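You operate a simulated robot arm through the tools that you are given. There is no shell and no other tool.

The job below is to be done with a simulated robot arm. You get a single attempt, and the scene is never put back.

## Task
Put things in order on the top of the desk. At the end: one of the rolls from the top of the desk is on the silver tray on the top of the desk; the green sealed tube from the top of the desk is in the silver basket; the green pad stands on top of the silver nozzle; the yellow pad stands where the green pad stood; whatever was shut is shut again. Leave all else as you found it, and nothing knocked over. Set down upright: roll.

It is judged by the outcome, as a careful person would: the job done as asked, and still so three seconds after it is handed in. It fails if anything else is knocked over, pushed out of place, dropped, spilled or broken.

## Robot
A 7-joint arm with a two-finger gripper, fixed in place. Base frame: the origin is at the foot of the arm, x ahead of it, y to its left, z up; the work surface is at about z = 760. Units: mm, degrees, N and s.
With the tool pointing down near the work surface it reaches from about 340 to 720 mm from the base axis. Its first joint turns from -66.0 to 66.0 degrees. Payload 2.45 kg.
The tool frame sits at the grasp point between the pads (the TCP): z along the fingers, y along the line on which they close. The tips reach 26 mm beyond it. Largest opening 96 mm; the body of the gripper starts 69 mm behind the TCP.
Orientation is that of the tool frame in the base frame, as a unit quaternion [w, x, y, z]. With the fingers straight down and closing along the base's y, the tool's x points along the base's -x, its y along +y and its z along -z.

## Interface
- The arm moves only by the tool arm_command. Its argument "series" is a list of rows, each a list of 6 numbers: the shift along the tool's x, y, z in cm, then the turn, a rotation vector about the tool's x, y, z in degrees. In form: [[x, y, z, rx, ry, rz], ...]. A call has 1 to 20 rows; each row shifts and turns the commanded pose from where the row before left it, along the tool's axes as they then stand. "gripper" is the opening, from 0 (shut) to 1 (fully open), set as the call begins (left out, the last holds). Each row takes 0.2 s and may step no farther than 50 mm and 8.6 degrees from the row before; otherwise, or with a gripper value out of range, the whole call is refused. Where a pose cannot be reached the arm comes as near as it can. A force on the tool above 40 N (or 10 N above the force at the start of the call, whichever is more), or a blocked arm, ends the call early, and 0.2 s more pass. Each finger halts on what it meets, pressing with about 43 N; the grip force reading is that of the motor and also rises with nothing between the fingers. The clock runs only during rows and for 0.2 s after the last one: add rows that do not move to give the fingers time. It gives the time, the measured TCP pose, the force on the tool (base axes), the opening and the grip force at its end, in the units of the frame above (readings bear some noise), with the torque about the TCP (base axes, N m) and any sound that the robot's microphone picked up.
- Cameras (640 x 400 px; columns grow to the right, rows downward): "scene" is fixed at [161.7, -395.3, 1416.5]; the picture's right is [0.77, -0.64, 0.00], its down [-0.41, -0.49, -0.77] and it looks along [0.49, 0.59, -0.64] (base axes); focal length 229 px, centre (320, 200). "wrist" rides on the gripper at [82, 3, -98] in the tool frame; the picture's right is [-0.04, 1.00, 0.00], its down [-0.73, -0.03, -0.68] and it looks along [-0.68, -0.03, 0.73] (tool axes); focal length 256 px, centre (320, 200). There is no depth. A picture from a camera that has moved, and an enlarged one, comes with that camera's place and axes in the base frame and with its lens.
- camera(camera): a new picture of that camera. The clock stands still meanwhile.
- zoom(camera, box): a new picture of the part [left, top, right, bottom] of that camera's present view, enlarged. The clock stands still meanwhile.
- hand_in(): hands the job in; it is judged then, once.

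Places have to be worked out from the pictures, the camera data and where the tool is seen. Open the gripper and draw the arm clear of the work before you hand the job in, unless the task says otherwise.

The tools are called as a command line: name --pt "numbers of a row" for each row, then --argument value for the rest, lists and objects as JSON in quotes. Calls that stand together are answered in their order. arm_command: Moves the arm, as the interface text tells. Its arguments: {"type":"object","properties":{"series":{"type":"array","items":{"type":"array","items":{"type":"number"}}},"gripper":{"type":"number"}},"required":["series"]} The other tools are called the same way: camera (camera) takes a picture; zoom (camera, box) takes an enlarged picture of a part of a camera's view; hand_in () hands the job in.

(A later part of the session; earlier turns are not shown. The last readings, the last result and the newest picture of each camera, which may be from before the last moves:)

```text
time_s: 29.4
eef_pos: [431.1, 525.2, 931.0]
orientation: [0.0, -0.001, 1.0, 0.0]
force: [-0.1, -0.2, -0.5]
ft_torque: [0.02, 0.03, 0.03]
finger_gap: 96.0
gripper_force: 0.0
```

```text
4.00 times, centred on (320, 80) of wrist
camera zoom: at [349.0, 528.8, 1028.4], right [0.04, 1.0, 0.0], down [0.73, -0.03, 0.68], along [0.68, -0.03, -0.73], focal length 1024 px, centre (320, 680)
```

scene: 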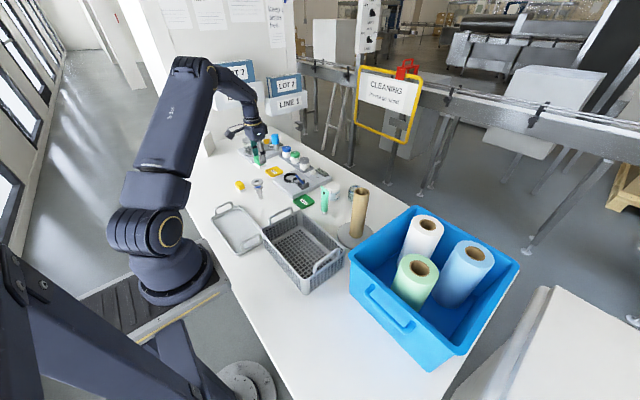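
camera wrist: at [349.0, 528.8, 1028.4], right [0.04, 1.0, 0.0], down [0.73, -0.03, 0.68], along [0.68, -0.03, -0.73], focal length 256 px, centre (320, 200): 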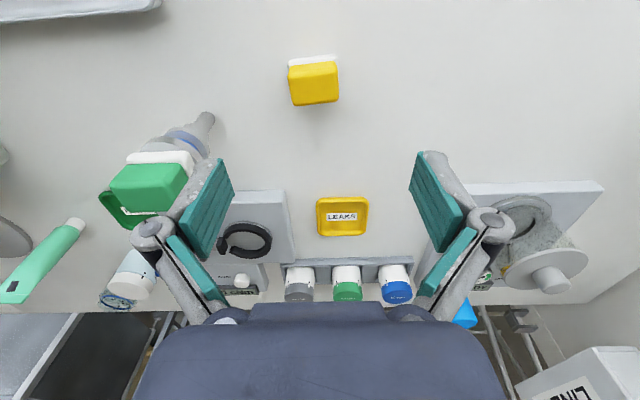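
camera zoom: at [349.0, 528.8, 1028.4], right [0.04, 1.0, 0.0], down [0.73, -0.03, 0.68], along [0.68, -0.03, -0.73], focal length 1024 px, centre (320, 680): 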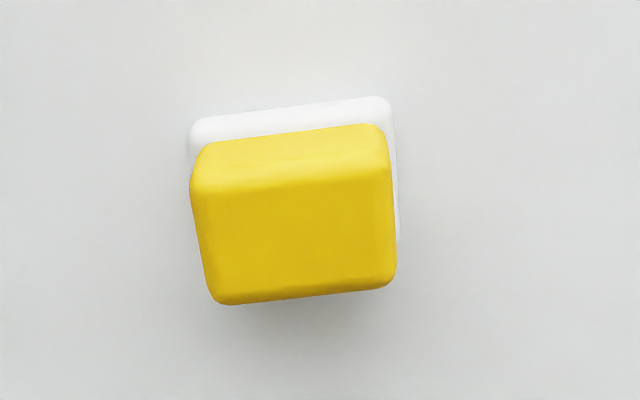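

The yellow pad's centre is at about (431, 520.5), with its long axis turned about 4° towards -x. I'll align, narrow the opening to about 65 mm to stay clear of the nozzle, and come down to z≈840 to check.

arm_command --pt "0 -0.47 0 0 0 0" --pt "0 0 0 0 0 -4.1" --pt "0 0 2 0 0 0" --pt "0 0 2 0 0 0" --pt "0 0 2 0 0 0" --pt "0 0 2 0 0 0" --pt "0 0 1 0 0 0" --pt "0 0 0 0 0 0" --pt "0 0 0 0 0 0" --gripper 0.68

zoom --camera "wrist" --box '[200, 60, 456, 220]'

zoom --camera "scene" --box '[200, 140, 296, 200]'

```text
time_s: 31.4
eef_pos: [431.6, 519.9, 839.6]
orientation: [-0.001, -0.035, 0.999, 0.001]
force: [0.2, 0.2, -0.1]
ft_torque: [-0.01, 0.02, 0.02]
finger_gap: 65.2
gripper_force: 0.1
```

```text
2.50 times, centred on (328, 140) of wrist
camera zoom: at [348.6, 517.7, 937.9], right [-0.03, 1.0, 0.0], down [0.73, 0.02, 0.68], along [0.68, 0.02, -0.73], focal length 640 px, centre (300, 350)
```

zoom: 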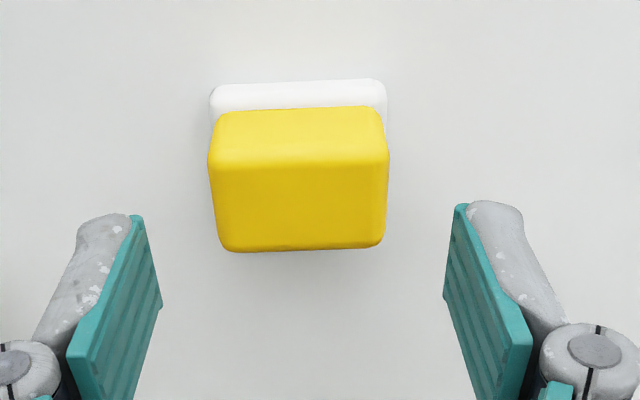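

```text
6.67 times, centred on (248, 170) of scene
camera zoom: at [161.7, -395.3, 1416.5], right [0.77, -0.64, 0.0], down [-0.41, -0.49, -0.77], along [0.49, 0.59, -0.64], focal length 1524 px, centre (800, 400)
```

zoom: 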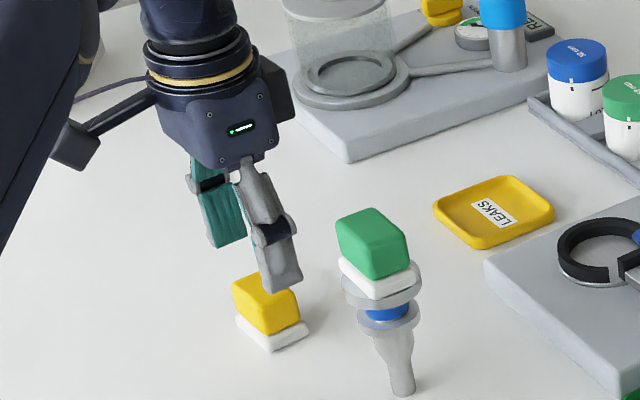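

Aligned to within half a millimetre. I'll descend to z≈797 and close on the yellow block.

arm_command --pt "0 0 1.5 0 0 0" --pt "0 0 1.5 0 0 0" --pt "0 0 1.0 0 0 0" --pt "0 0 0.25 0 0 0" --pt "0 0 0 0 0 0" --pt "0 0 0 0 0 0"

arm_command --pt "0 0 0 0 0 0" --pt "0 0 0 0 0 0" --pt "0 0 0 0 0 0" --pt "0 0 0 0 0 0" --gripper 0.3

zoom --camera "wrist" --box '[200, 90, 456, 250]'

zoom --camera "scene" --box '[220, 165, 268, 195]'

```text
time_s: 32.8
eef_pos: [431.3, 520.0, 797.4]
orientation: [0.0, -0.036, 0.999, 0.0]
force: [-0.1, -0.2, 0.6]
ft_torque: [0.02, 0.03, 0.01]
finger_gap: 65.3
gripper_force: 0.1
```

```text
time_s: 33.8
eef_pos: [431.7, 519.2, 798.5]
orientation: [0.0, -0.036, 0.999, 0.0]
force: [-0.9, 0.1, 0.6]
ft_torque: [0.01, -0.02, -0.03]
finger_gap: 42.5
gripper_force: 42.9
```

```text
2.50 times, centred on (328, 170) of wrist
camera zoom: at [348.7, 517.6, 895.2], right [-0.03, 1.0, 0.0], down [0.73, 0.02, 0.68], along [0.68, 0.02, -0.73], focal length 640 px, centre (300, 275)
```

zoom: 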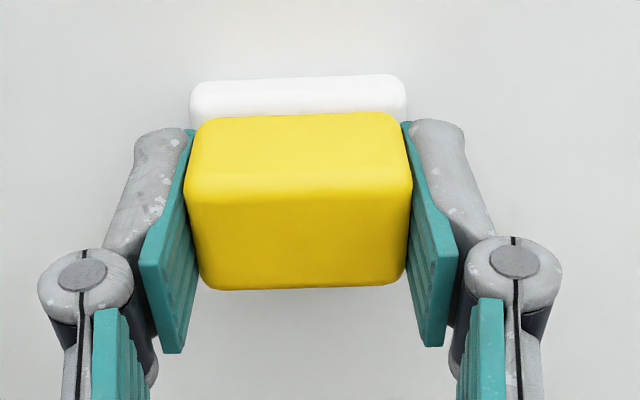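

```text
13.33 times, centred on (244, 180) of scene
camera zoom: at [161.6, -395.3, 1416.5], right [0.77, -0.64, 0.0], down [-0.41, -0.49, -0.77], along [0.49, 0.59, -0.64], focal length 3049 px, centre (1333, 467)
```

zoom: 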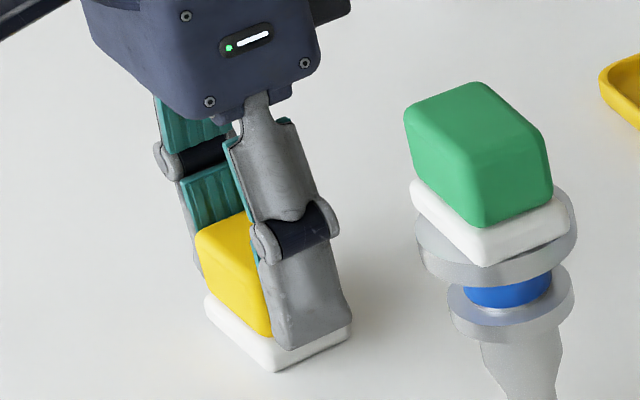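

Gripped at 42.5 mm. I'll lift very slowly at first, checking for slip.

arm_command --pt "0 0 -0.1 0 0 0" --pt "0 0 -0.1 0 0 0" --pt "0 0 -0.2 0 0 0" --pt "0 0 -0.3 0 0 0" --pt "0 0 -0.4 0 0 0" --pt "0 0 -0.5 0 0 0" --pt "0 0 -0.5 0 0 0" --pt "0 0 -0.5 0 0 0" --pt "0 0 -0.5 0 0 0" --pt "0 0 0 0 0 0"

zoom --camera "wrist" --box '[200, 90, 456, 250]'

```text
time_s: 36.0
eef_pos: [430.4, 520.8, 828.9]
orientation: [0.0, -0.036, 0.999, 0.0]
force: [0.0, -0.7, 0.4]
ft_torque: [0.02, 0.01, -0.01]
finger_gap: 42.8
gripper_force: 43.1
```

```text
2.50 times, centred on (328, 170) of wrist
camera zoom: at [348.7, 518.1, 926.7], right [-0.03, 1.0, 0.0], down [0.73, 0.02, 0.68], along [0.68, 0.02, -0.73], focal length 640 px, centre (300, 275)
```

zoom: 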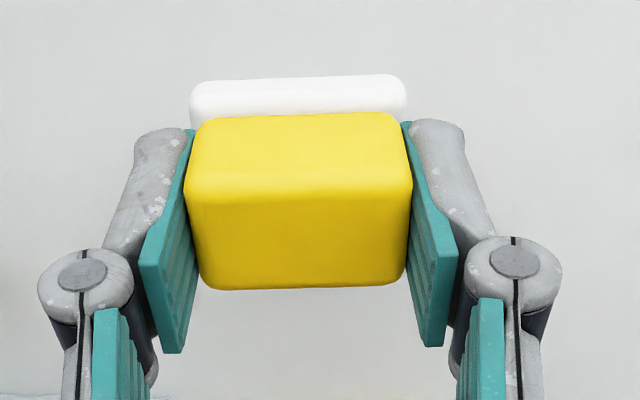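

No slip this time. I'll raise it to z≈980 smoothly, square the tool, then carry it back across the desk.

arm_command --pt "0 0 -0.8 0 0 0" --pt "0 0 -1.4 0 0 0" --pt "0 0 -2 0 0 0" --pt "0 0 -2.2 0 0 0" --pt "0 0 -2.2 0 0 0" --pt "0 0 -2.2 0 0 0" --pt "0 0 -2 0 0 0" --pt "0 0 -1.5 0 0 0" --pt "0 0 -0.8 0 0 0" --pt "0 0 0 0 0 4.1" --pt "0 0 0 0 0 0"

arm_command --pt "0 -1 0 0 0 0" --pt "0 -2 0 0 0 0" --pt "0 -3.2 0 0 0 0" --pt "0 -3.5 0 0 0 0" --pt "0 -3.5 0 0 0 0" --pt "0 -3.5 0 0 0 0" --pt "0 -3.5 0 0 0 0" --pt "0 -3.5 0 0 0 0" --pt "0 -3.5 0 0 0 0" --pt "0 -3.5 0 0 0 0" --pt "0 -3.5 0 0 0 0" --pt "0 -3.5 0 0 0 0" --pt "0 -3.5 0 0 0 0" --pt "0 -3.5 0 0 0 0" --pt "0 -3.2 0 0 0 0" --pt "0 -2 0 0 0 0" --pt "0 -1 0 0 0 0" --pt "0 0 0 0 0 0"

camera --camera "wrist"

```text
time_s: 38.4
eef_pos: [431.5, 519.6, 979.9]
orientation: [0.0, 0.001, 1.0, 0.0]
force: [0.6, -0.4, 0.1]
ft_torque: [-0.03, -0.01, 0.0]
finger_gap: 43.1
gripper_force: 43.2
```

```text
time_s: 42.2
eef_pos: [431.2, 10.5, 978.6]
orientation: [0.0, 0.0, 1.0, 0.0]
force: [0.6, 0.1, -0.7]
ft_torque: [0.02, 0.01, 0.0]
finger_gap: 42.9
gripper_force: 42.8
```

```text
taken
camera wrist: at [348.7, 13.9, 1077.1], right [0.04, 1.0, 0.0], down [0.73, -0.03, 0.68], along [0.68, -0.03, -0.73], focal length 256 px, centre (320, 200)
```

wrist: 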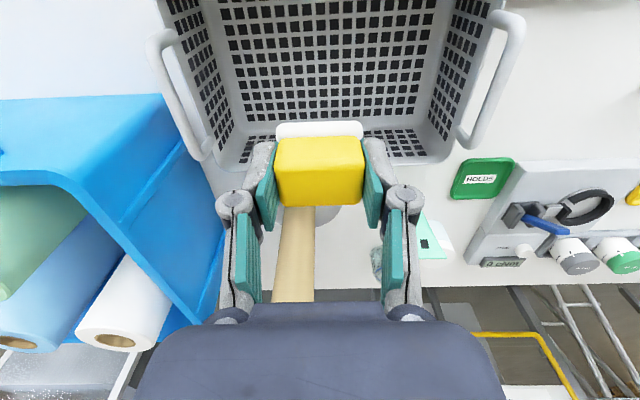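

The pad is still firm in the grip, now at (431, 10.5). I'll move on to above the green pad's old spot (332.5, -260.5), then set the 5.5° yaw.

arm_command --pt "0.6 -1.6 0 0 0 0" --pt "1.1 -3.0 0 0 0 0" --pt "1.1 -3.0 0 0 0 0" --pt "1.1 -3.0 0 0 0 0" --pt "1.1 -3.0 0 0 0 0" --pt "1.1 -3.0 0 0 0 0" --pt "1.1 -3.0 0 0 0 0" --pt "1.1 -3.0 0 0 0 0" --pt "1.07 -3.0 0 0 0 0" --pt "0.6 -1.5 0 0 0 0" --pt "0 0 0 0 0 5.5" --pt "0 0 0 0 0 0" --pt "0 0 0 0 0 0"

```text
time_s: 45.0
eef_pos: [332.0, -260.7, 979.1]
orientation: [0.0, 0.047, 0.999, 0.0]
force: [0.7, 0.0, -0.6]
ft_torque: [0.0, -0.03, 0.01]
finger_gap: 42.7
gripper_force: 43.4
```

Right above the spot. I'll descend to just above the desk.

arm_command --pt "0 0 1 0 0 0" --pt "0 0 2 0 0 0" --pt "0 0 2.2 0 0 0" --pt "0 0 2.2 0 0 0" --pt "0 0 2.2 0 0 0" --pt "0 0 2.2 0 0 0" --pt "0 0 2 0 0 0" --pt "0 0 1.5 0 0 0" --pt "0 0 1 0 0 0" --pt "0 0 0.8 0 0 0" --pt "0 0 0.4 0 0 0" --pt "0 0 0 0 0 0" --pt "0 0 0 0 0 0"

zoom --camera "wrist" --box '[200, 90, 456, 250]'

zoom --camera "scene" --box '[300, 310, 396, 370]'

```text
time_s: 47.8
eef_pos: [332.3, -259.6, 804.6]
orientation: [-0.001, 0.048, 0.999, 0.0]
force: [0.1, -0.7, -0.9]
ft_torque: [-0.01, 0.03, -0.01]
finger_gap: 42.6
gripper_force: 42.8
```

```text
2.50 times, centred on (328, 170) of wrist
camera zoom: at [249.3, -249.0, 901.8], right [0.14, 0.99, 0.0], down [0.73, -0.1, 0.68], along [0.67, -0.09, -0.73], focal length 640 px, centre (300, 275)
```

zoom: 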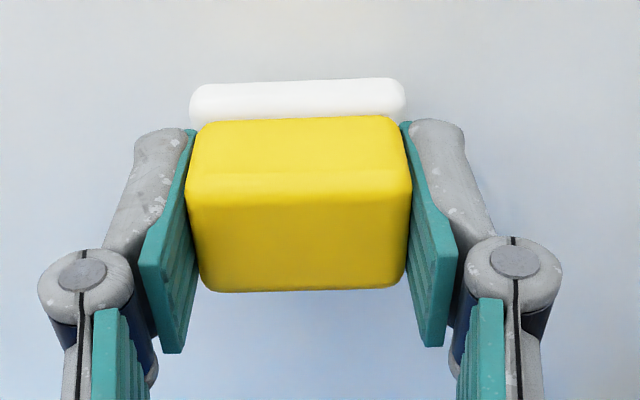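

```text
6.67 times, centred on (348, 340) of scene
camera zoom: at [161.7, -395.3, 1416.5], right [0.77, -0.64, 0.0], down [-0.41, -0.49, -0.77], along [0.49, 0.59, -0.64], focal length 1524 px, centre (133, -733)
```

zoom: 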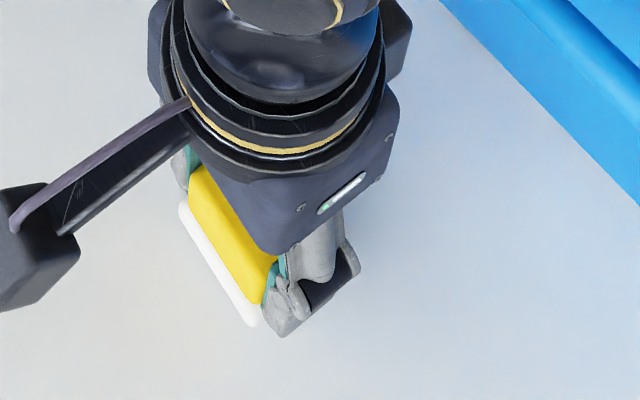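

About 6 mm to go. I'll lower in small steps until there's light contact.

arm_command --pt "0 0 0.15 0 0 0" --pt "0 0 0.15 0 0 0" --pt "0 0 0.1 0 0 0" --pt "0 0 0 0 0 0" --pt "0 0 0 0 0 0"

arm_command --pt "0 0 0.1 0 0 0" --pt "0 0 0.05 0 0 0" --pt "0 0 0 0 0 0"

```text
time_s: 49.0
eef_pos: [330.3, -259.8, 800.3]
orientation: [0.0, 0.049, 0.999, 0.0]
force: [-0.3, -0.6, 0.1]
ft_torque: [-0.05, 0.0, -0.02]
finger_gap: 42.6
gripper_force: 42.5
```

```text
time_s: 49.8
eef_pos: [331.4, -260.4, 799.3]
orientation: [0.0, 0.048, 0.999, 0.0]
force: [0.1, -0.7, -0.9]
ft_torque: [0.02, 0.0, 0.01]
finger_gap: 42.6
gripper_force: 42.8
```

arm_command --pt "0 0 0.1 0 0 0" --pt "0 0 0 0 0 0" --pt "0 0 0 0 0 0"

zoom --camera "wrist" --box '[200, 90, 456, 250]'

```text
time_s: 50.6
eef_pos: [330.6, -259.8, 799.2]
orientation: [0.0, 0.049, 0.999, -0.001]
force: [0.0, -0.8, -0.4]
ft_torque: [0.02, 0.0, 0.01]
finger_gap: 43.0
gripper_force: 42.8
```

```text
2.50 times, centred on (328, 170) of wrist
camera zoom: at [249.6, -248.8, 895.9], right [0.14, 0.99, 0.0], down [0.73, -0.1, 0.68], along [0.67, -0.09, -0.73], focal length 640 px, centre (300, 275)
```

zoom: 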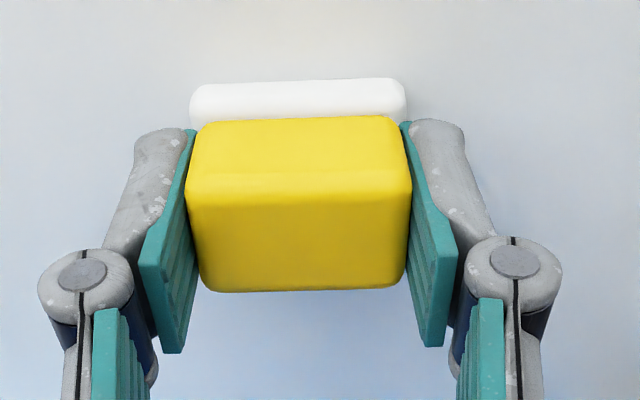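

arm_command --pt "-0.05 0 0.1 0 0 0" --pt "0 0 0 0 0 0" --pt "0 0 0 0 0 0"

arm_command --pt "0 0 0.1 0 0 0" --pt "0 0 0 0 0 0" --pt "0 0 0 0 0 0"

```text
time_s: 51.4
eef_pos: [331.0, -259.3, 797.9]
orientation: [0.001, 0.048, 0.999, 0.0]
force: [-2.9, 1.8, 14.3]
ft_torque: [0.07, 0.09, -0.02]
finger_gap: 42.8
gripper_force: 43.4
```

```text
time_s: 52.0
eef_pos: [331.4, -259.8, 796.8]
orientation: [0.0, 0.048, 0.999, 0.0]
force: [-2.0, 2.9, 12.7]
ft_torque: [0.15, 0.01, -0.03]
finger_gap: 42.6
gripper_force: 43.0
stopped in row 3: the force on the tool passed its limit at 41 N (the readings are from after the stop); the commanded pose is now the measured one
```

The pad is down and pressed a little too firmly. I'll ease up 1 mm to relieve it, then release.

arm_command --pt "0 0 -0.1 0 0 0" --pt "0 0 0 0 0 0" --pt "0 0 0 0 0 0"

arm_command --pt "0 0 0 0 0 0" --pt "0 0 0 0 0 0" --pt "0 0 0 0 0 0" --gripper 0.55

zoom --camera "wrist" --box '[200, 90, 456, 250]'

```text
time_s: 52.8
eef_pos: [330.7, -260.8, 797.5]
orientation: [0.0, 0.047, 0.999, -0.001]
force: [0.3, -0.6, -0.6]
ft_torque: [0.01, 0.01, 0.04]
finger_gap: 42.7
gripper_force: 42.8
```

```text
time_s: 53.6
eef_pos: [331.7, -259.8, 798.1]
orientation: [0.0, 0.048, 0.999, -0.002]
force: [0.0, 0.5, 0.3]
ft_torque: [-0.08, -0.01, 0.02]
finger_gap: 52.8
gripper_force: 0.1
```

```text
2.50 times, centred on (328, 170) of wrist
camera zoom: at [250.0, -249.0, 895.8], right [0.14, 0.99, 0.0], down [0.73, -0.1, 0.68], along [0.67, -0.09, -0.73], focal length 640 px, centre (300, 275)
```

zoom: 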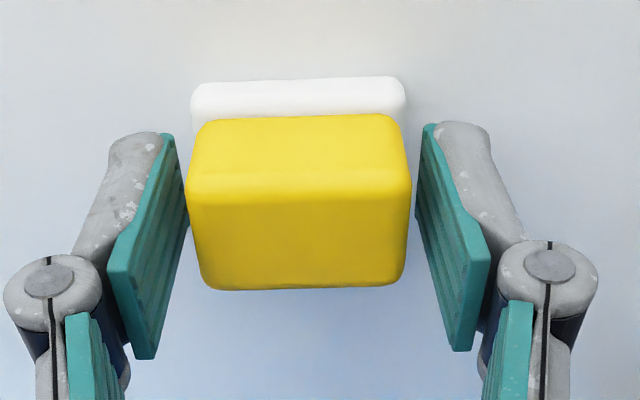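

Released; the yellow pad stands on the spot. I'll open fully, rise up and verify from the scene camera.

arm_command --pt "0 0 0 0 0 0" --pt "0 0 0 0 0 0" --pt "0 0 0 0 0 0" --pt "0 0 -0.5 0 0 0" --pt "0 0 -1.5 0 0 0" --pt "0 0 -3 0 0 0" --pt "0 0 -4 0 0 0" --pt "0 0 -4 0 0 0" --pt "0 0 -4 0 0 0" --pt "0 0 -3 0 0 0" --pt "0 0 0 0 0 -5.5" --pt "0 0 0 0 0 0" --gripper 1

zoom --camera "scene" --box '[300, 320, 380, 370]'

zoom --camera "scene" --box '[200, 140, 296, 200]'

```text
time_s: 56.2
eef_pos: [331.9, -259.3, 998.7]
orientation: [-0.001, 0.001, 1.0, -0.001]
force: [-0.2, 0.4, -0.2]
ft_torque: [0.0, 0.01, -0.02]
finger_gap: 95.9
gripper_force: 0.0
```

```text
8.00 times, centred on (340, 345) of scene
camera zoom: at [161.7, -395.3, 1416.5], right [0.77, -0.64, 0.0], down [-0.41, -0.49, -0.77], along [0.49, 0.59, -0.64], focal length 1829 px, centre (160, -960)
```

zoom: 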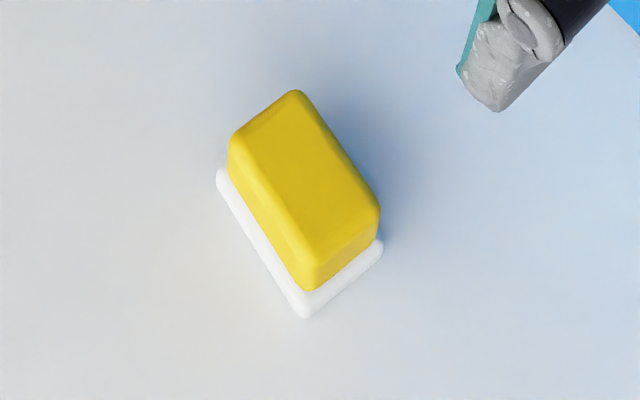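

```text
6.67 times, centred on (248, 170) of scene
camera zoom: at [161.7, -395.3, 1416.5], right [0.77, -0.64, 0.0], down [-0.41, -0.49, -0.77], along [0.49, 0.59, -0.64], focal length 1524 px, centre (800, 400)
```

zoom: 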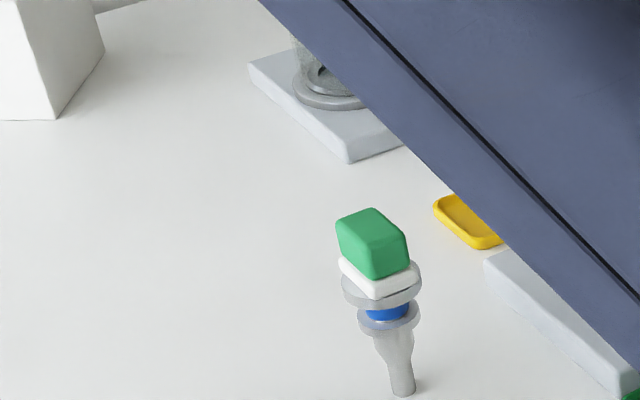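

The yellow pad sits in the same place as the green one did, within about a millimetre, and the green pad is steady on the nozzle. Next is the tube, at about (627, 136) with its top at z≈889. I'll go to a view above it.

arm_command --pt "-1.23 3.24 0 0 0 0" --pt "-1.23 3.24 0 0 0 0" --pt "-1.23 3.24 0 0 0 0" --pt "-1.23 3.24 0 0 0 0" --pt "-1.23 3.24 0 0 0 0" --pt "-1.23 3.24 0 0 0 0" --pt "-1.23 3.24 0 0 0 0" --pt "-1.23 3.24 0 0 0 0" --pt "-2.8 2.27 0 0 0 0" --pt "-2.8 2.27 0 0 0 0" --pt "-2.8 2.27 0 0 0 0" --pt "-2.8 2.27 0 0 0 0" --pt "-2.8 2.27 0 0 0 0" --pt "-2.8 2.27 0 0 0 0" --pt "0 0 0 0 0 0" --pt "0 0 0 0 0 0"

camera --camera "wrist"

camera --camera "scene"

```text
time_s: 59.6
eef_pos: [597.6, 134.6, 997.3]
orientation: [0.0, -0.001, 1.0, -0.001]
force: [-0.2, -0.1, 0.0]
ft_torque: [-0.01, 0.02, 0.0]
finger_gap: 96.2
gripper_force: 0.2
```

```text
taken
camera wrist: at [515.6, 138.3, 1095.5], right [0.04, 1.0, 0.0], down [0.73, -0.03, 0.68], along [0.68, -0.03, -0.73], focal length 256 px, centre (320, 200)
```

wrist: 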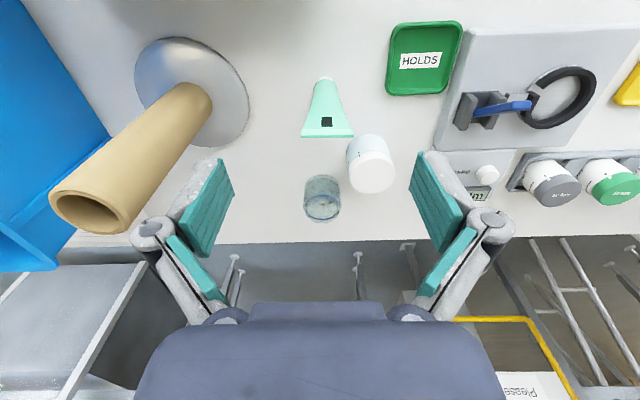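

```text
taken
```

scene: 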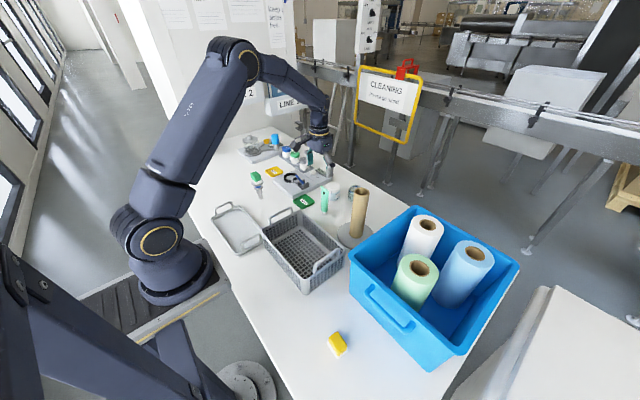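

zoom --camera "wrist" --box '[272, 60, 432, 160]'

zoom --camera "scene" --box '[296, 165, 376, 215]'

```text
4.00 times, centred on (352, 110) of wrist
camera zoom: at [515.6, 138.3, 1095.5], right [0.04, 1.0, 0.0], down [0.73, -0.03, 0.68], along [0.68, -0.03, -0.73], focal length 1024 px, centre (192, 560)
```

zoom: 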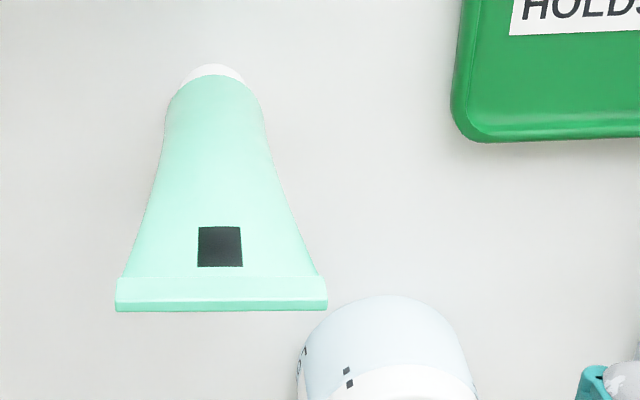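

```text
8.00 times, centred on (336, 190) of scene
camera zoom: at [161.7, -395.3, 1416.5], right [0.77, -0.64, 0.0], down [-0.41, -0.49, -0.77], along [0.49, 0.59, -0.64], focal length 1829 px, centre (192, 280)
```

zoom: 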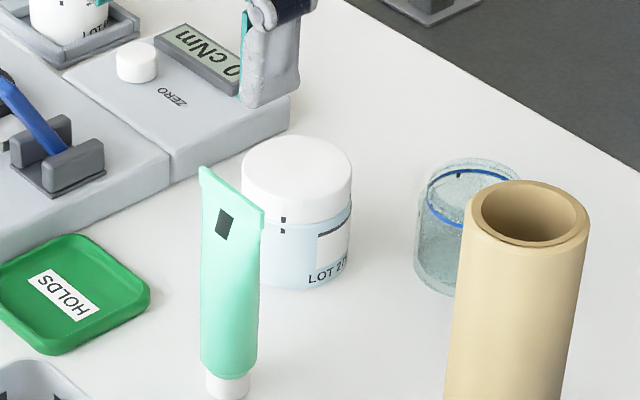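

The tube stands at about (630, 140) with its flat seal along y (about 2° off). I'll turn the tool about 92° so that the fingers close on the flat faces, putting the camera on the +y side, away from the cardboard core.

arm_command --pt "0 0 0 0 0 8.4" --pt "0 0 0 0 0 8.4" --pt "0 0 0 0 0 8.4" --pt "0 0 0 0 0 8.4" --pt "0 0 0 0 0 8.4" --pt "0 0 0 0 0 8.4" --pt "0 0 0 0 0 8.4" --pt "0 0 0 0 0 8.4" --pt "0 0 0 0 0 8.4" --pt "0 0 0 0 0 8.4" --pt "0 0 0 0 0 8.3" --pt "0 0 0 0 0 0" --pt "0 0 0 0 0 0" --gripper 0.8

camera --camera "wrist"

```text
time_s: 62.4
eef_pos: [596.8, 135.9, 997.5]
orientation: [0.0, 0.723, 0.691, -0.001]
force: [0.5, -0.5, -0.2]
ft_torque: [0.04, 0.0, 0.01]
finger_gap: 76.9
gripper_force: 0.1
```

```text
taken
camera wrist: at [604.1, 216.9, 1095.3], right [1.0, -0.08, 0.0], down [-0.06, -0.73, 0.68], along [-0.05, -0.68, -0.73], focal length 256 px, centre (320, 200)
```

wrist: 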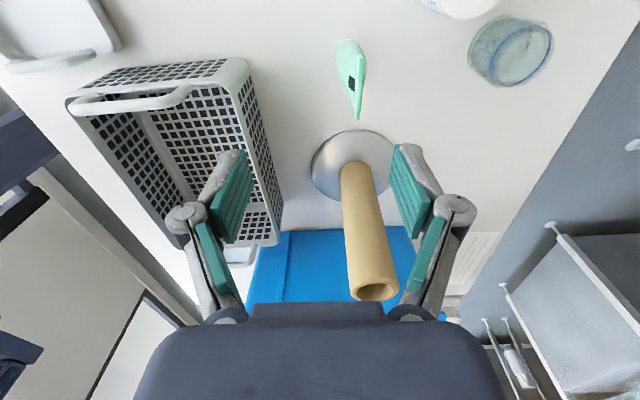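

The turn worked. I'll shift over the tube and lower to z≈935 to check alignment.

arm_command --pt "0.3 1.64 0 0 0 0" --pt "0.33 1.64 0 0 0 0" --pt "0 0 2 0 0 0" --pt "0 0 2 0 0 0" --pt "0 0 2 0 0 0" --pt "0 0 0 0 0 0" --pt "0 0 0 0 0 0"

camera --camera "wrist"

zoom --camera "wrist" --box '[240, 60, 400, 160]'

```text
time_s: 64.0
eef_pos: [632.4, 139.6, 938.1]
orientation: [0.001, 0.721, 0.693, -0.001]
force: [0.3, -0.4, 0.6]
ft_torque: [0.0, -0.01, -0.03]
finger_gap: 77.0
gripper_force: 0.0
```

```text
taken
camera wrist: at [637.1, 221.7, 1035.1], right [1.0, -0.08, 0.0], down [-0.06, -0.73, 0.68], along [-0.05, -0.68, -0.73], focal length 256 px, centre (320, 200)
```

wrist: 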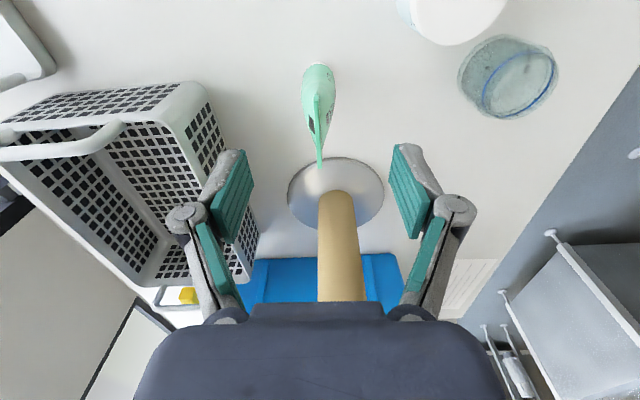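

```text
4.00 times, centred on (320, 110) of wrist
camera zoom: at [637.1, 221.7, 1035.1], right [1.0, -0.08, 0.0], down [-0.06, -0.73, 0.68], along [-0.05, -0.68, -0.73], focal length 1024 px, centre (320, 560)
```

zoom: 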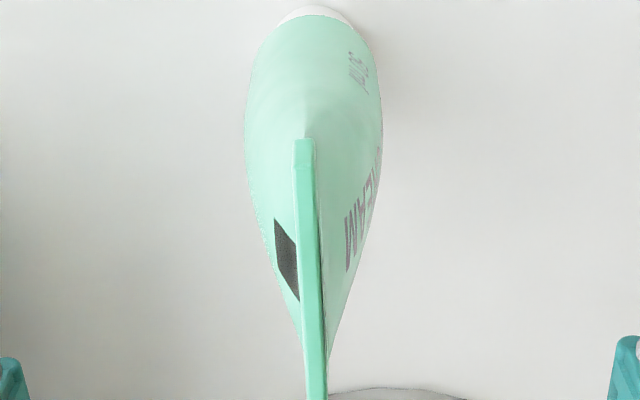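

Only small offsets: -1.4 mm across, +1.6 mm along. I'll correct them, narrow the opening slightly to stay clear of the jar, and go down to grip height (z≈826).

arm_command --pt "0.16 -0.14 0 0 0 0" --pt "0 0 0 0 0 0" --pt "0 0 1.5 0 0 0" --pt "0 0 1.5 0 0 0" --pt "0 0 1.5 0 0 0" --pt "0 0 0 0 0 0" --gripper 0.62

zoom --camera "wrist" --box '[200, 60, 456, 220]'

zoom --camera "scene" --box '[286, 150, 382, 210]'

```text
time_s: 65.4
eef_pos: [629.4, 142.0, 892.0]
orientation: [0.001, 0.721, 0.693, 0.0]
force: [0.0, 0.5, 0.0]
ft_torque: [0.01, 0.01, -0.01]
finger_gap: 59.8
gripper_force: 0.1
```

```text
2.50 times, centred on (328, 140) of wrist
camera zoom: at [635.0, 223.3, 990.0], right [1.0, -0.08, 0.0], down [-0.06, -0.73, 0.68], along [-0.05, -0.68, -0.73], focal length 640 px, centre (300, 350)
```

zoom: 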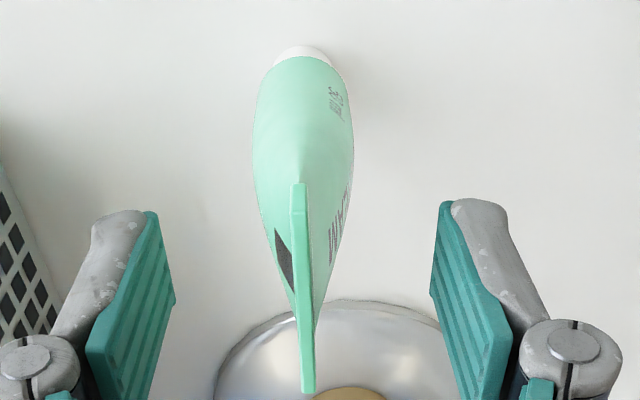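

```text
6.67 times, centred on (334, 180) of scene
camera zoom: at [161.7, -395.3, 1416.5], right [0.77, -0.64, 0.0], down [-0.41, -0.49, -0.77], along [0.49, 0.59, -0.64], focal length 1524 px, centre (227, 333)
```

zoom: 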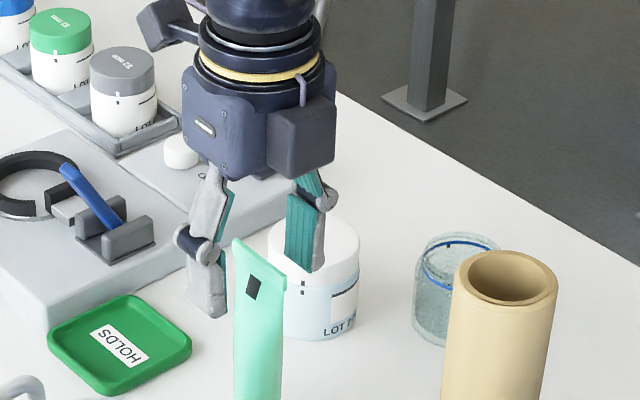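

Centred to better than a millimetre. I'll descend to z≈826 and close on the tube body.

arm_command --pt "0 0 1.5 0 0 0" --pt "0 0 1.5 0 0 0" --pt "0 0 1.5 0 0 0" --pt "0 0 1.5 0 0 0" --pt "0 0 0.6 0 0 0" --pt "0 0 0 0 0 0"

zoom --camera "scene" --box '[286, 150, 382, 210]'

zoom --camera "wrist" --box '[200, 60, 456, 220]'

```text
time_s: 66.8
eef_pos: [630.1, 142.4, 827.2]
orientation: [0.0, 0.721, 0.693, 0.001]
force: [-0.3, 0.3, -0.5]
ft_torque: [0.01, 0.0, 0.01]
finger_gap: 59.4
gripper_force: 0.1
```

```text
6.67 times, centred on (334, 180) of scene
camera zoom: at [161.7, -395.3, 1416.5], right [0.77, -0.64, 0.0], down [-0.41, -0.49, -0.77], along [0.49, 0.59, -0.64], focal length 1524 px, centre (227, 333)
```

zoom: 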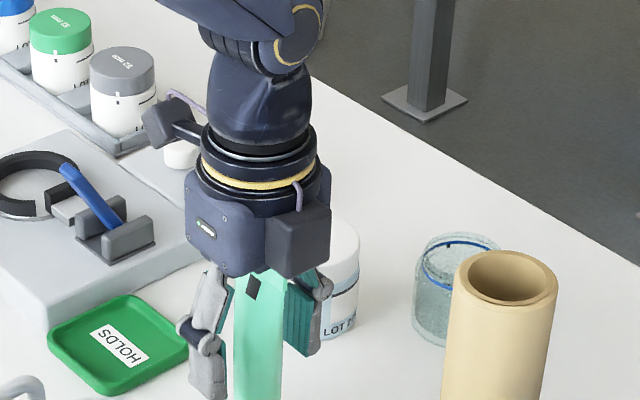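

```text
2.50 times, centred on (328, 140) of wrist
camera zoom: at [635.5, 223.3, 924.3], right [1.0, -0.08, 0.0], down [-0.06, -0.73, 0.68], along [-0.05, -0.68, -0.73], focal length 640 px, centre (300, 350)
```

zoom: 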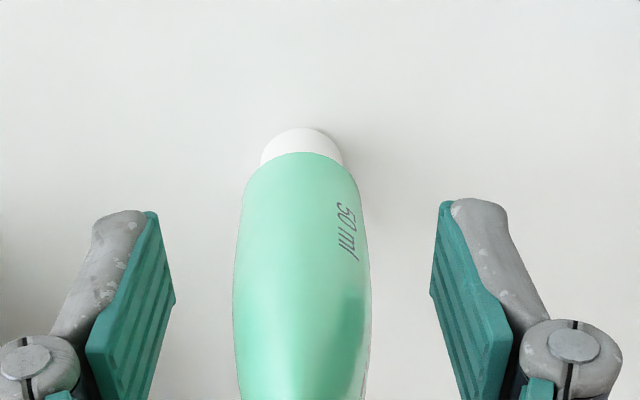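

The tube is between the fingers with a few millimetres of clearance under the palm. Closing now.

arm_command --pt "0 0 0 0 0 0" --pt "0 0 0 0 0 0" --pt "0 0 0 0 0 0" --pt "0 0 0 0 0 0" --pt "0 0 0 0 0 0" --gripper 0.1

zoom --camera "wrist" --box '[200, 60, 456, 220]'

```text
time_s: 68.0
eef_pos: [629.6, 142.5, 827.3]
orientation: [0.0, 0.721, 0.693, -0.001]
force: [0.5, 0.5, 2.1]
ft_torque: [0.01, 0.04, -0.01]
finger_gap: 28.4
gripper_force: 43.2
```

```text
2.50 times, centred on (328, 140) of wrist
camera zoom: at [635.5, 223.4, 924.5], right [1.0, -0.08, 0.0], down [-0.06, -0.73, 0.68], along [-0.05, -0.68, -0.73], focal length 640 px, centre (300, 350)
```

zoom: 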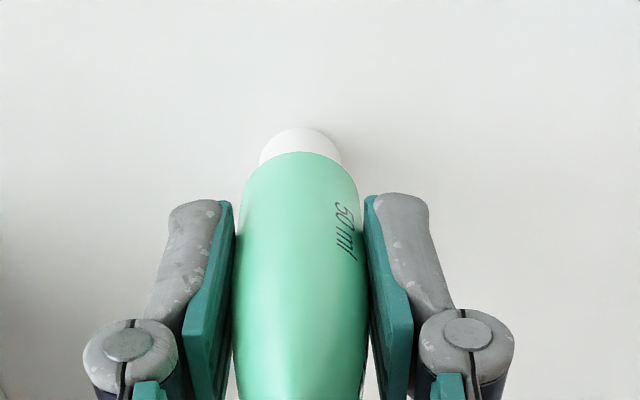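

Gripped at 28.4 mm. I'll lift slowly and check for slip.

arm_command --pt "0 0 -0.1 0 0 0" --pt "0 0 -0.2 0 0 0" --pt "0 0 -0.4 0 0 0" --pt "0 0 -0.6 0 0 0" --pt "0 0 -1 0 0 0" --pt "0 0 -1 0 0 0" --pt "0 0 -1 0 0 0" --pt "0 0 0 0 0 0"

zoom --camera "wrist" --box '[200, 60, 456, 220]'

zoom --camera "scene" --box '[286, 150, 382, 210]'

```text
time_s: 69.8
eef_pos: [628.8, 141.7, 869.8]
orientation: [0.001, 0.721, 0.693, -0.001]
force: [-0.2, -0.4, -0.2]
ft_torque: [0.0, -0.04, 0.0]
finger_gap: 28.3
gripper_force: 42.8
```

```text
2.50 times, centred on (328, 140) of wrist
camera zoom: at [635.7, 223.2, 967.5], right [1.0, -0.08, 0.0], down [-0.06, -0.73, 0.68], along [-0.05, -0.68, -0.73], focal length 640 px, centre (300, 350)
```

zoom: 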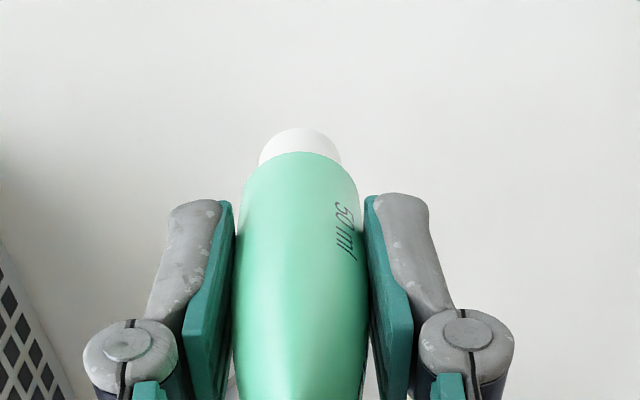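

```text
6.67 times, centred on (334, 180) of scene
camera zoom: at [161.7, -395.3, 1416.5], right [0.77, -0.64, 0.0], down [-0.41, -0.49, -0.77], along [0.49, 0.59, -0.64], focal length 1524 px, centre (227, 333)
```

zoom: 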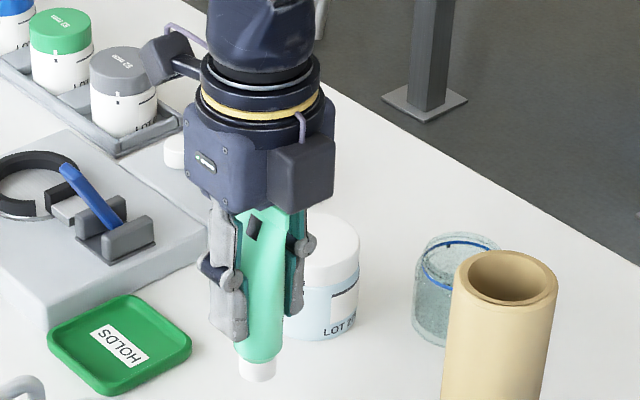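

No slip and the tube hangs upright. I'll raise it above the basket handles and move over the basket's middle.

arm_command --pt "0 0 -1.5 0 0 0" --pt "0 0 -2 0 0 0" --pt "0 0 -2.2 0 0 0" --pt "0 0 -2 0 0 0" --pt "0 0 -1.5 0 0 0" --pt "0 0 -0.8 0 0 0" --pt "-0.8 -1.2 0 0 0 0" --pt "-1.5 -2.2 0 0 0 0" --pt "-1.8 -2.65 0 0 0 0" --pt "-1.8 -2.65 0 0 0 0" --pt "-1.8 -2.65 0 0 0 0" --pt "-1.8 -2.65 0 0 0 0" --pt "-1.6 -2.4 0 0 0 0" --pt "-1.0 -1.5 0 0 0 0" --pt "-0.4 -0.6 0 0 0 0" --pt "0 0 0 0 0 0" --pt "0 0 0 0 0 0"

camera --camera "wrist"

zoom --camera "scene" --box '[220, 160, 380, 310]'

```text
time_s: 73.4
eef_pos: [439.8, 24.2, 969.8]
orientation: [0.001, 0.721, 0.693, 0.0]
force: [-0.7, -0.5, -0.8]
ft_torque: [0.01, 0.01, 0.02]
finger_gap: 28.3
gripper_force: 42.9
```

```text
taken
camera wrist: at [445.8, 105.4, 1067.3], right [1.0, -0.08, 0.0], down [-0.06, -0.73, 0.68], along [-0.05, -0.68, -0.73], focal length 256 px, centre (320, 200)
```

wrist: 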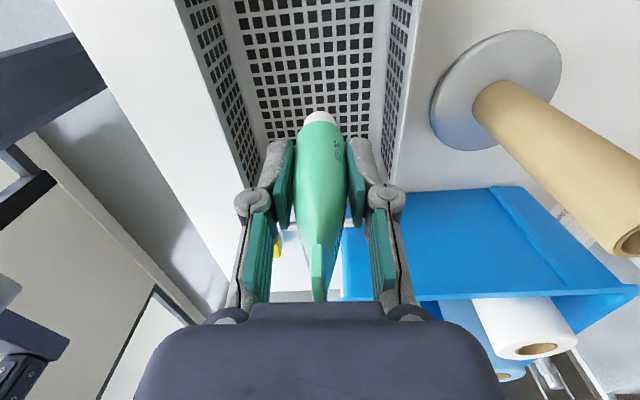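

```text
2.67 times, centred on (300, 235) of scene
camera zoom: at [161.7, -395.3, 1416.5], right [0.77, -0.64, 0.0], down [-0.41, -0.49, -0.77], along [0.49, 0.59, -0.64], focal length 610 px, centre (373, 107)
```

zoom: 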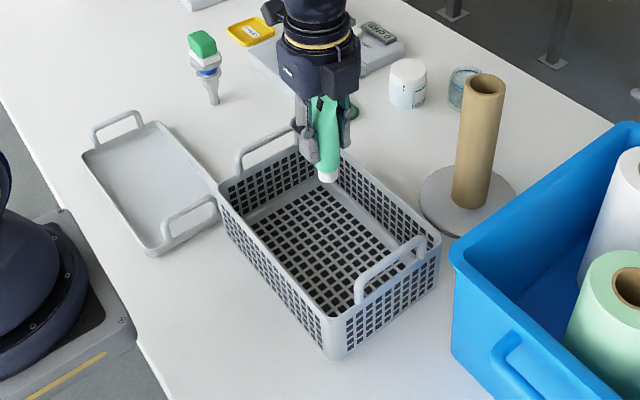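

Over the basket's middle. I'll lower until the cap is about 10 mm above the basket floor.

arm_command --pt "0 0 1 0 0 0" --pt "0 0 2 0 0 0" --pt "0 0 2 0 0 0" --pt "0 0 2 0 0 0" --pt "0 0 2 0 0 0" --pt "0 0 1.5 0 0 0" --pt "0 0 1 0 0 0" --pt "0 0 0.7 0 0 0" --pt "0 0 0 0 0 0" --pt "0 0 0 0 0 0"

camera --camera "wrist"

zoom --camera "scene" --box '[250, 180, 346, 270]'

```text
time_s: 75.6
eef_pos: [440.7, 24.1, 847.0]
orientation: [0.001, 0.721, 0.693, -0.001]
force: [0.4, -0.2, 0.7]
ft_torque: [-0.01, 0.02, -0.02]
finger_gap: 28.5
gripper_force: 43.0
```

```text
taken
camera wrist: at [445.9, 105.8, 945.2], right [1.0, -0.08, 0.0], down [-0.06, -0.73, 0.68], along [-0.05, -0.68, -0.73], focal length 256 px, centre (320, 200)
```

wrist: 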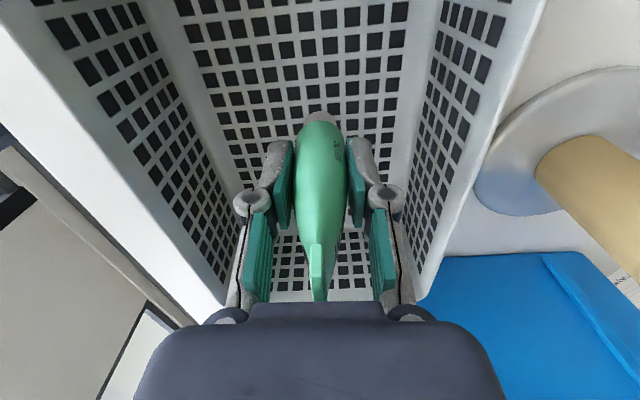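

```text
4.44 times, centred on (298, 225) of scene
camera zoom: at [161.7, -395.3, 1416.5], right [0.77, -0.64, 0.0], down [-0.41, -0.49, -0.77], along [0.49, 0.59, -0.64], focal length 1016 px, centre (418, 89)
```

zoom: 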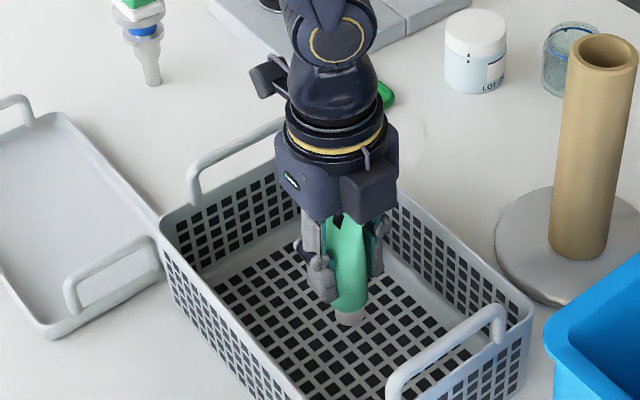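

All clear. I'll continue down slowly, looking for light contact with the floor.

arm_command --pt "0 0 0.3 0 0 0" --pt "0 0 0.3 0 0 0" --pt "0 0 0.2 0 0 0" --pt "0 0 0 0 0 0" --pt "0 0 0 0 0 0"

arm_command --pt "0 0 0.15 0 0 0" --pt "0 0 0 0 0 0" --pt "0 0 0 0 0 0"

arm_command --pt "0 0 0.15 0 0 0" --pt "0 0 0 0 0 0" --pt "0 0 0 0 0 0"

```text
time_s: 76.8
eef_pos: [440.7, 25.3, 840.5]
orientation: [0.0, 0.721, 0.693, -0.001]
force: [-0.5, 0.9, -0.8]
ft_torque: [-0.01, 0.01, -0.02]
finger_gap: 28.4
gripper_force: 43.2
```

```text
time_s: 77.6
eef_pos: [439.2, 23.7, 838.3]
orientation: [0.001, 0.721, 0.692, 0.0]
force: [-0.8, -0.8, -0.1]
ft_torque: [0.03, -0.01, -0.03]
finger_gap: 28.4
gripper_force: 43.2
```

```text
time_s: 78.4
eef_pos: [440.6, 25.1, 835.7]
orientation: [0.0, 0.721, 0.693, 0.0]
force: [-0.9, -0.4, -1.2]
ft_torque: [0.01, 0.0, -0.01]
finger_gap: 28.1
gripper_force: 42.5
```

zoom --camera "scene" --box '[286, 210, 334, 240]'

zoom --camera "wrist" --box '[240, 80, 400, 180]'

```text
13.33 times, centred on (310, 225) of scene
camera zoom: at [161.7, -395.3, 1416.5], right [0.77, -0.64, 0.0], down [-0.41, -0.49, -0.77], along [0.49, 0.59, -0.64], focal length 3049 px, centre (453, -133)
```

zoom: 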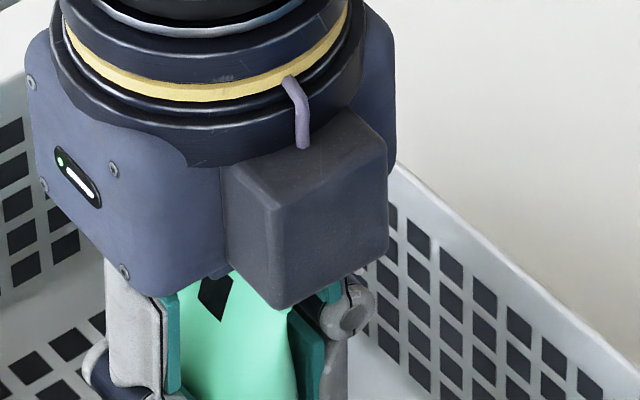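

```text
4.00 times, centred on (320, 130) of wrist
camera zoom: at [445.7, 106.2, 934.0], right [1.0, -0.08, 0.0], down [-0.06, -0.73, 0.68], along [-0.05, -0.68, -0.73], focal length 1024 px, centre (320, 480)
```

zoom: 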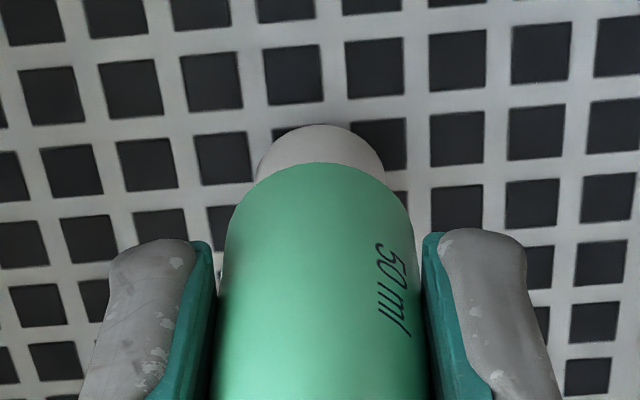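

The cap is close to the grid floor. I'll continue down in 1 mm steps.

arm_command --pt "0 0 0.1 0 0 0" --pt "0 0 0 0 0 0" --pt "0 0 0 0 0 0"

arm_command --pt "0 0 0.1 0 0 0" --pt "0 0 0 0 0 0" --pt "0 0 0 0 0 0"

arm_command --pt "0 0 0.1 0 0 0" --pt "0 0 0 0 0 0" --pt "0 0 0 0 0 0"

```text
time_s: 79.2
eef_pos: [439.8, 24.5, 835.6]
orientation: [0.001, 0.721, 0.693, 0.0]
force: [-0.1, 0.2, -0.8]
ft_torque: [-0.01, 0.02, -0.01]
finger_gap: 28.3
gripper_force: 43.0
```

```text
time_s: 80.0
eef_pos: [438.4, 24.2, 835.0]
orientation: [0.0, 0.721, 0.693, -0.001]
force: [0.0, 0.6, -0.4]
ft_torque: [-0.03, 0.03, -0.01]
finger_gap: 28.5
gripper_force: 42.7
```

```text
time_s: 80.8
eef_pos: [440.6, 23.1, 834.3]
orientation: [0.001, 0.721, 0.693, 0.0]
force: [-0.5, -0.6, -0.8]
ft_torque: [-0.01, 0.0, 0.0]
finger_gap: 28.3
gripper_force: 43.2
```

arm_command --pt "0 0 0.1 0 0 0" --pt "0 0 0 0 0 0" --pt "0 0 0 0 0 0"

```text
time_s: 81.6
eef_pos: [440.5, 23.7, 832.3]
orientation: [0.0, 0.721, 0.693, 0.0]
force: [0.0, -0.2, -0.4]
ft_torque: [-0.03, -0.01, 0.0]
finger_gap: 28.3
gripper_force: 42.8
```

arm_command --pt "0 0 0.1 0 0 0" --pt "0 0 0 0 0 0" --pt "0 0 0 0 0 0"

```text
time_s: 82.4
eef_pos: [440.0, 24.7, 831.7]
orientation: [0.0, 0.721, 0.693, -0.001]
force: [-1.0, -0.1, 0.1]
ft_torque: [0.0, -0.02, -0.04]
finger_gap: 28.3
gripper_force: 43.1
```

No contact yet; another millimetre.

arm_command --pt "0 0 0.1 0 0 0" --pt "0 0 0 0 0 0" --pt "0 0 0 0 0 0"

```text
time_s: 83.2
eef_pos: [440.1, 24.3, 831.5]
orientation: [0.001, 0.721, 0.693, 0.001]
force: [-0.7, -0.9, 10.4]
ft_torque: [-0.09, 0.15, -0.03]
finger_gap: 28.4
gripper_force: 42.1
```

Contact at about 10 N. I'll ease up 0.7 mm and open a little to release the tube standing.

arm_command --pt "0 0 -0.07 0 0 0" --pt "0 0 0 0 0 0" --pt "0 0 0 0 0 0"

arm_command --pt "0 0 0 0 0 0" --pt "0 0 0 0 0 0" --pt "0 0 0 0 0 0" --gripper 0.36

camera --camera "wrist"

zoom --camera "scene" --box '[270, 190, 350, 240]'

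```text
time_s: 84.0
eef_pos: [440.6, 26.1, 831.7]
orientation: [0.0, 0.721, 0.693, -0.001]
force: [0.0, -0.9, -0.5]
ft_torque: [0.0, -0.01, 0.02]
finger_gap: 28.2
gripper_force: 43.2
```

```text
time_s: 84.8
eef_pos: [440.5, 24.4, 831.8]
orientation: [0.0, 0.721, 0.693, -0.001]
force: [0.0, -0.4, -0.1]
ft_torque: [0.04, 0.02, 0.0]
finger_gap: 34.4
gripper_force: 0.1
```

```text
taken
camera wrist: at [446.0, 106.1, 929.1], right [1.0, -0.08, 0.0], down [-0.06, -0.73, 0.68], along [-0.05, -0.68, -0.73], focal length 256 px, centre (320, 200)
```

wrist: 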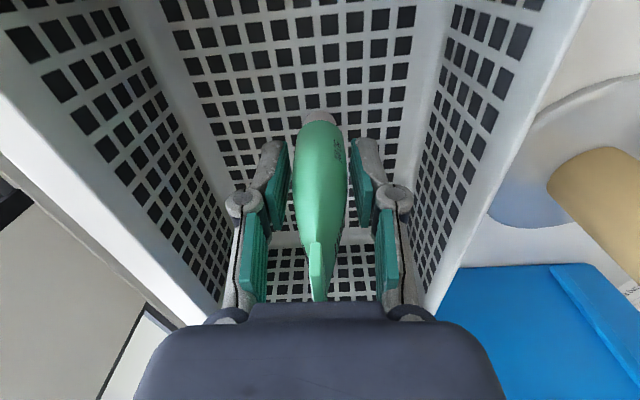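

```text
8.00 times, centred on (310, 215) of scene
camera zoom: at [161.7, -395.3, 1416.5], right [0.77, -0.64, 0.0], down [-0.41, -0.49, -0.77], along [0.49, 0.59, -0.64], focal length 1829 px, centre (400, 80)
```

zoom: 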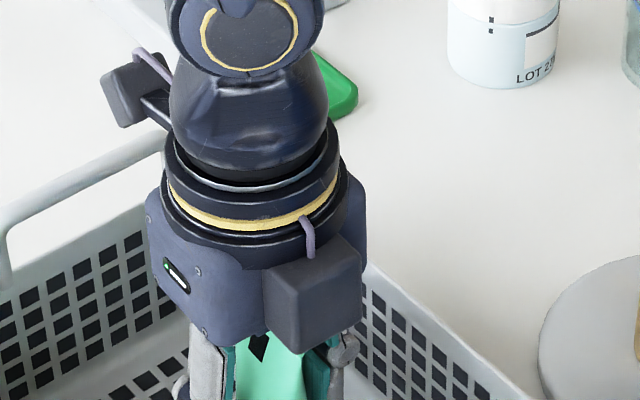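

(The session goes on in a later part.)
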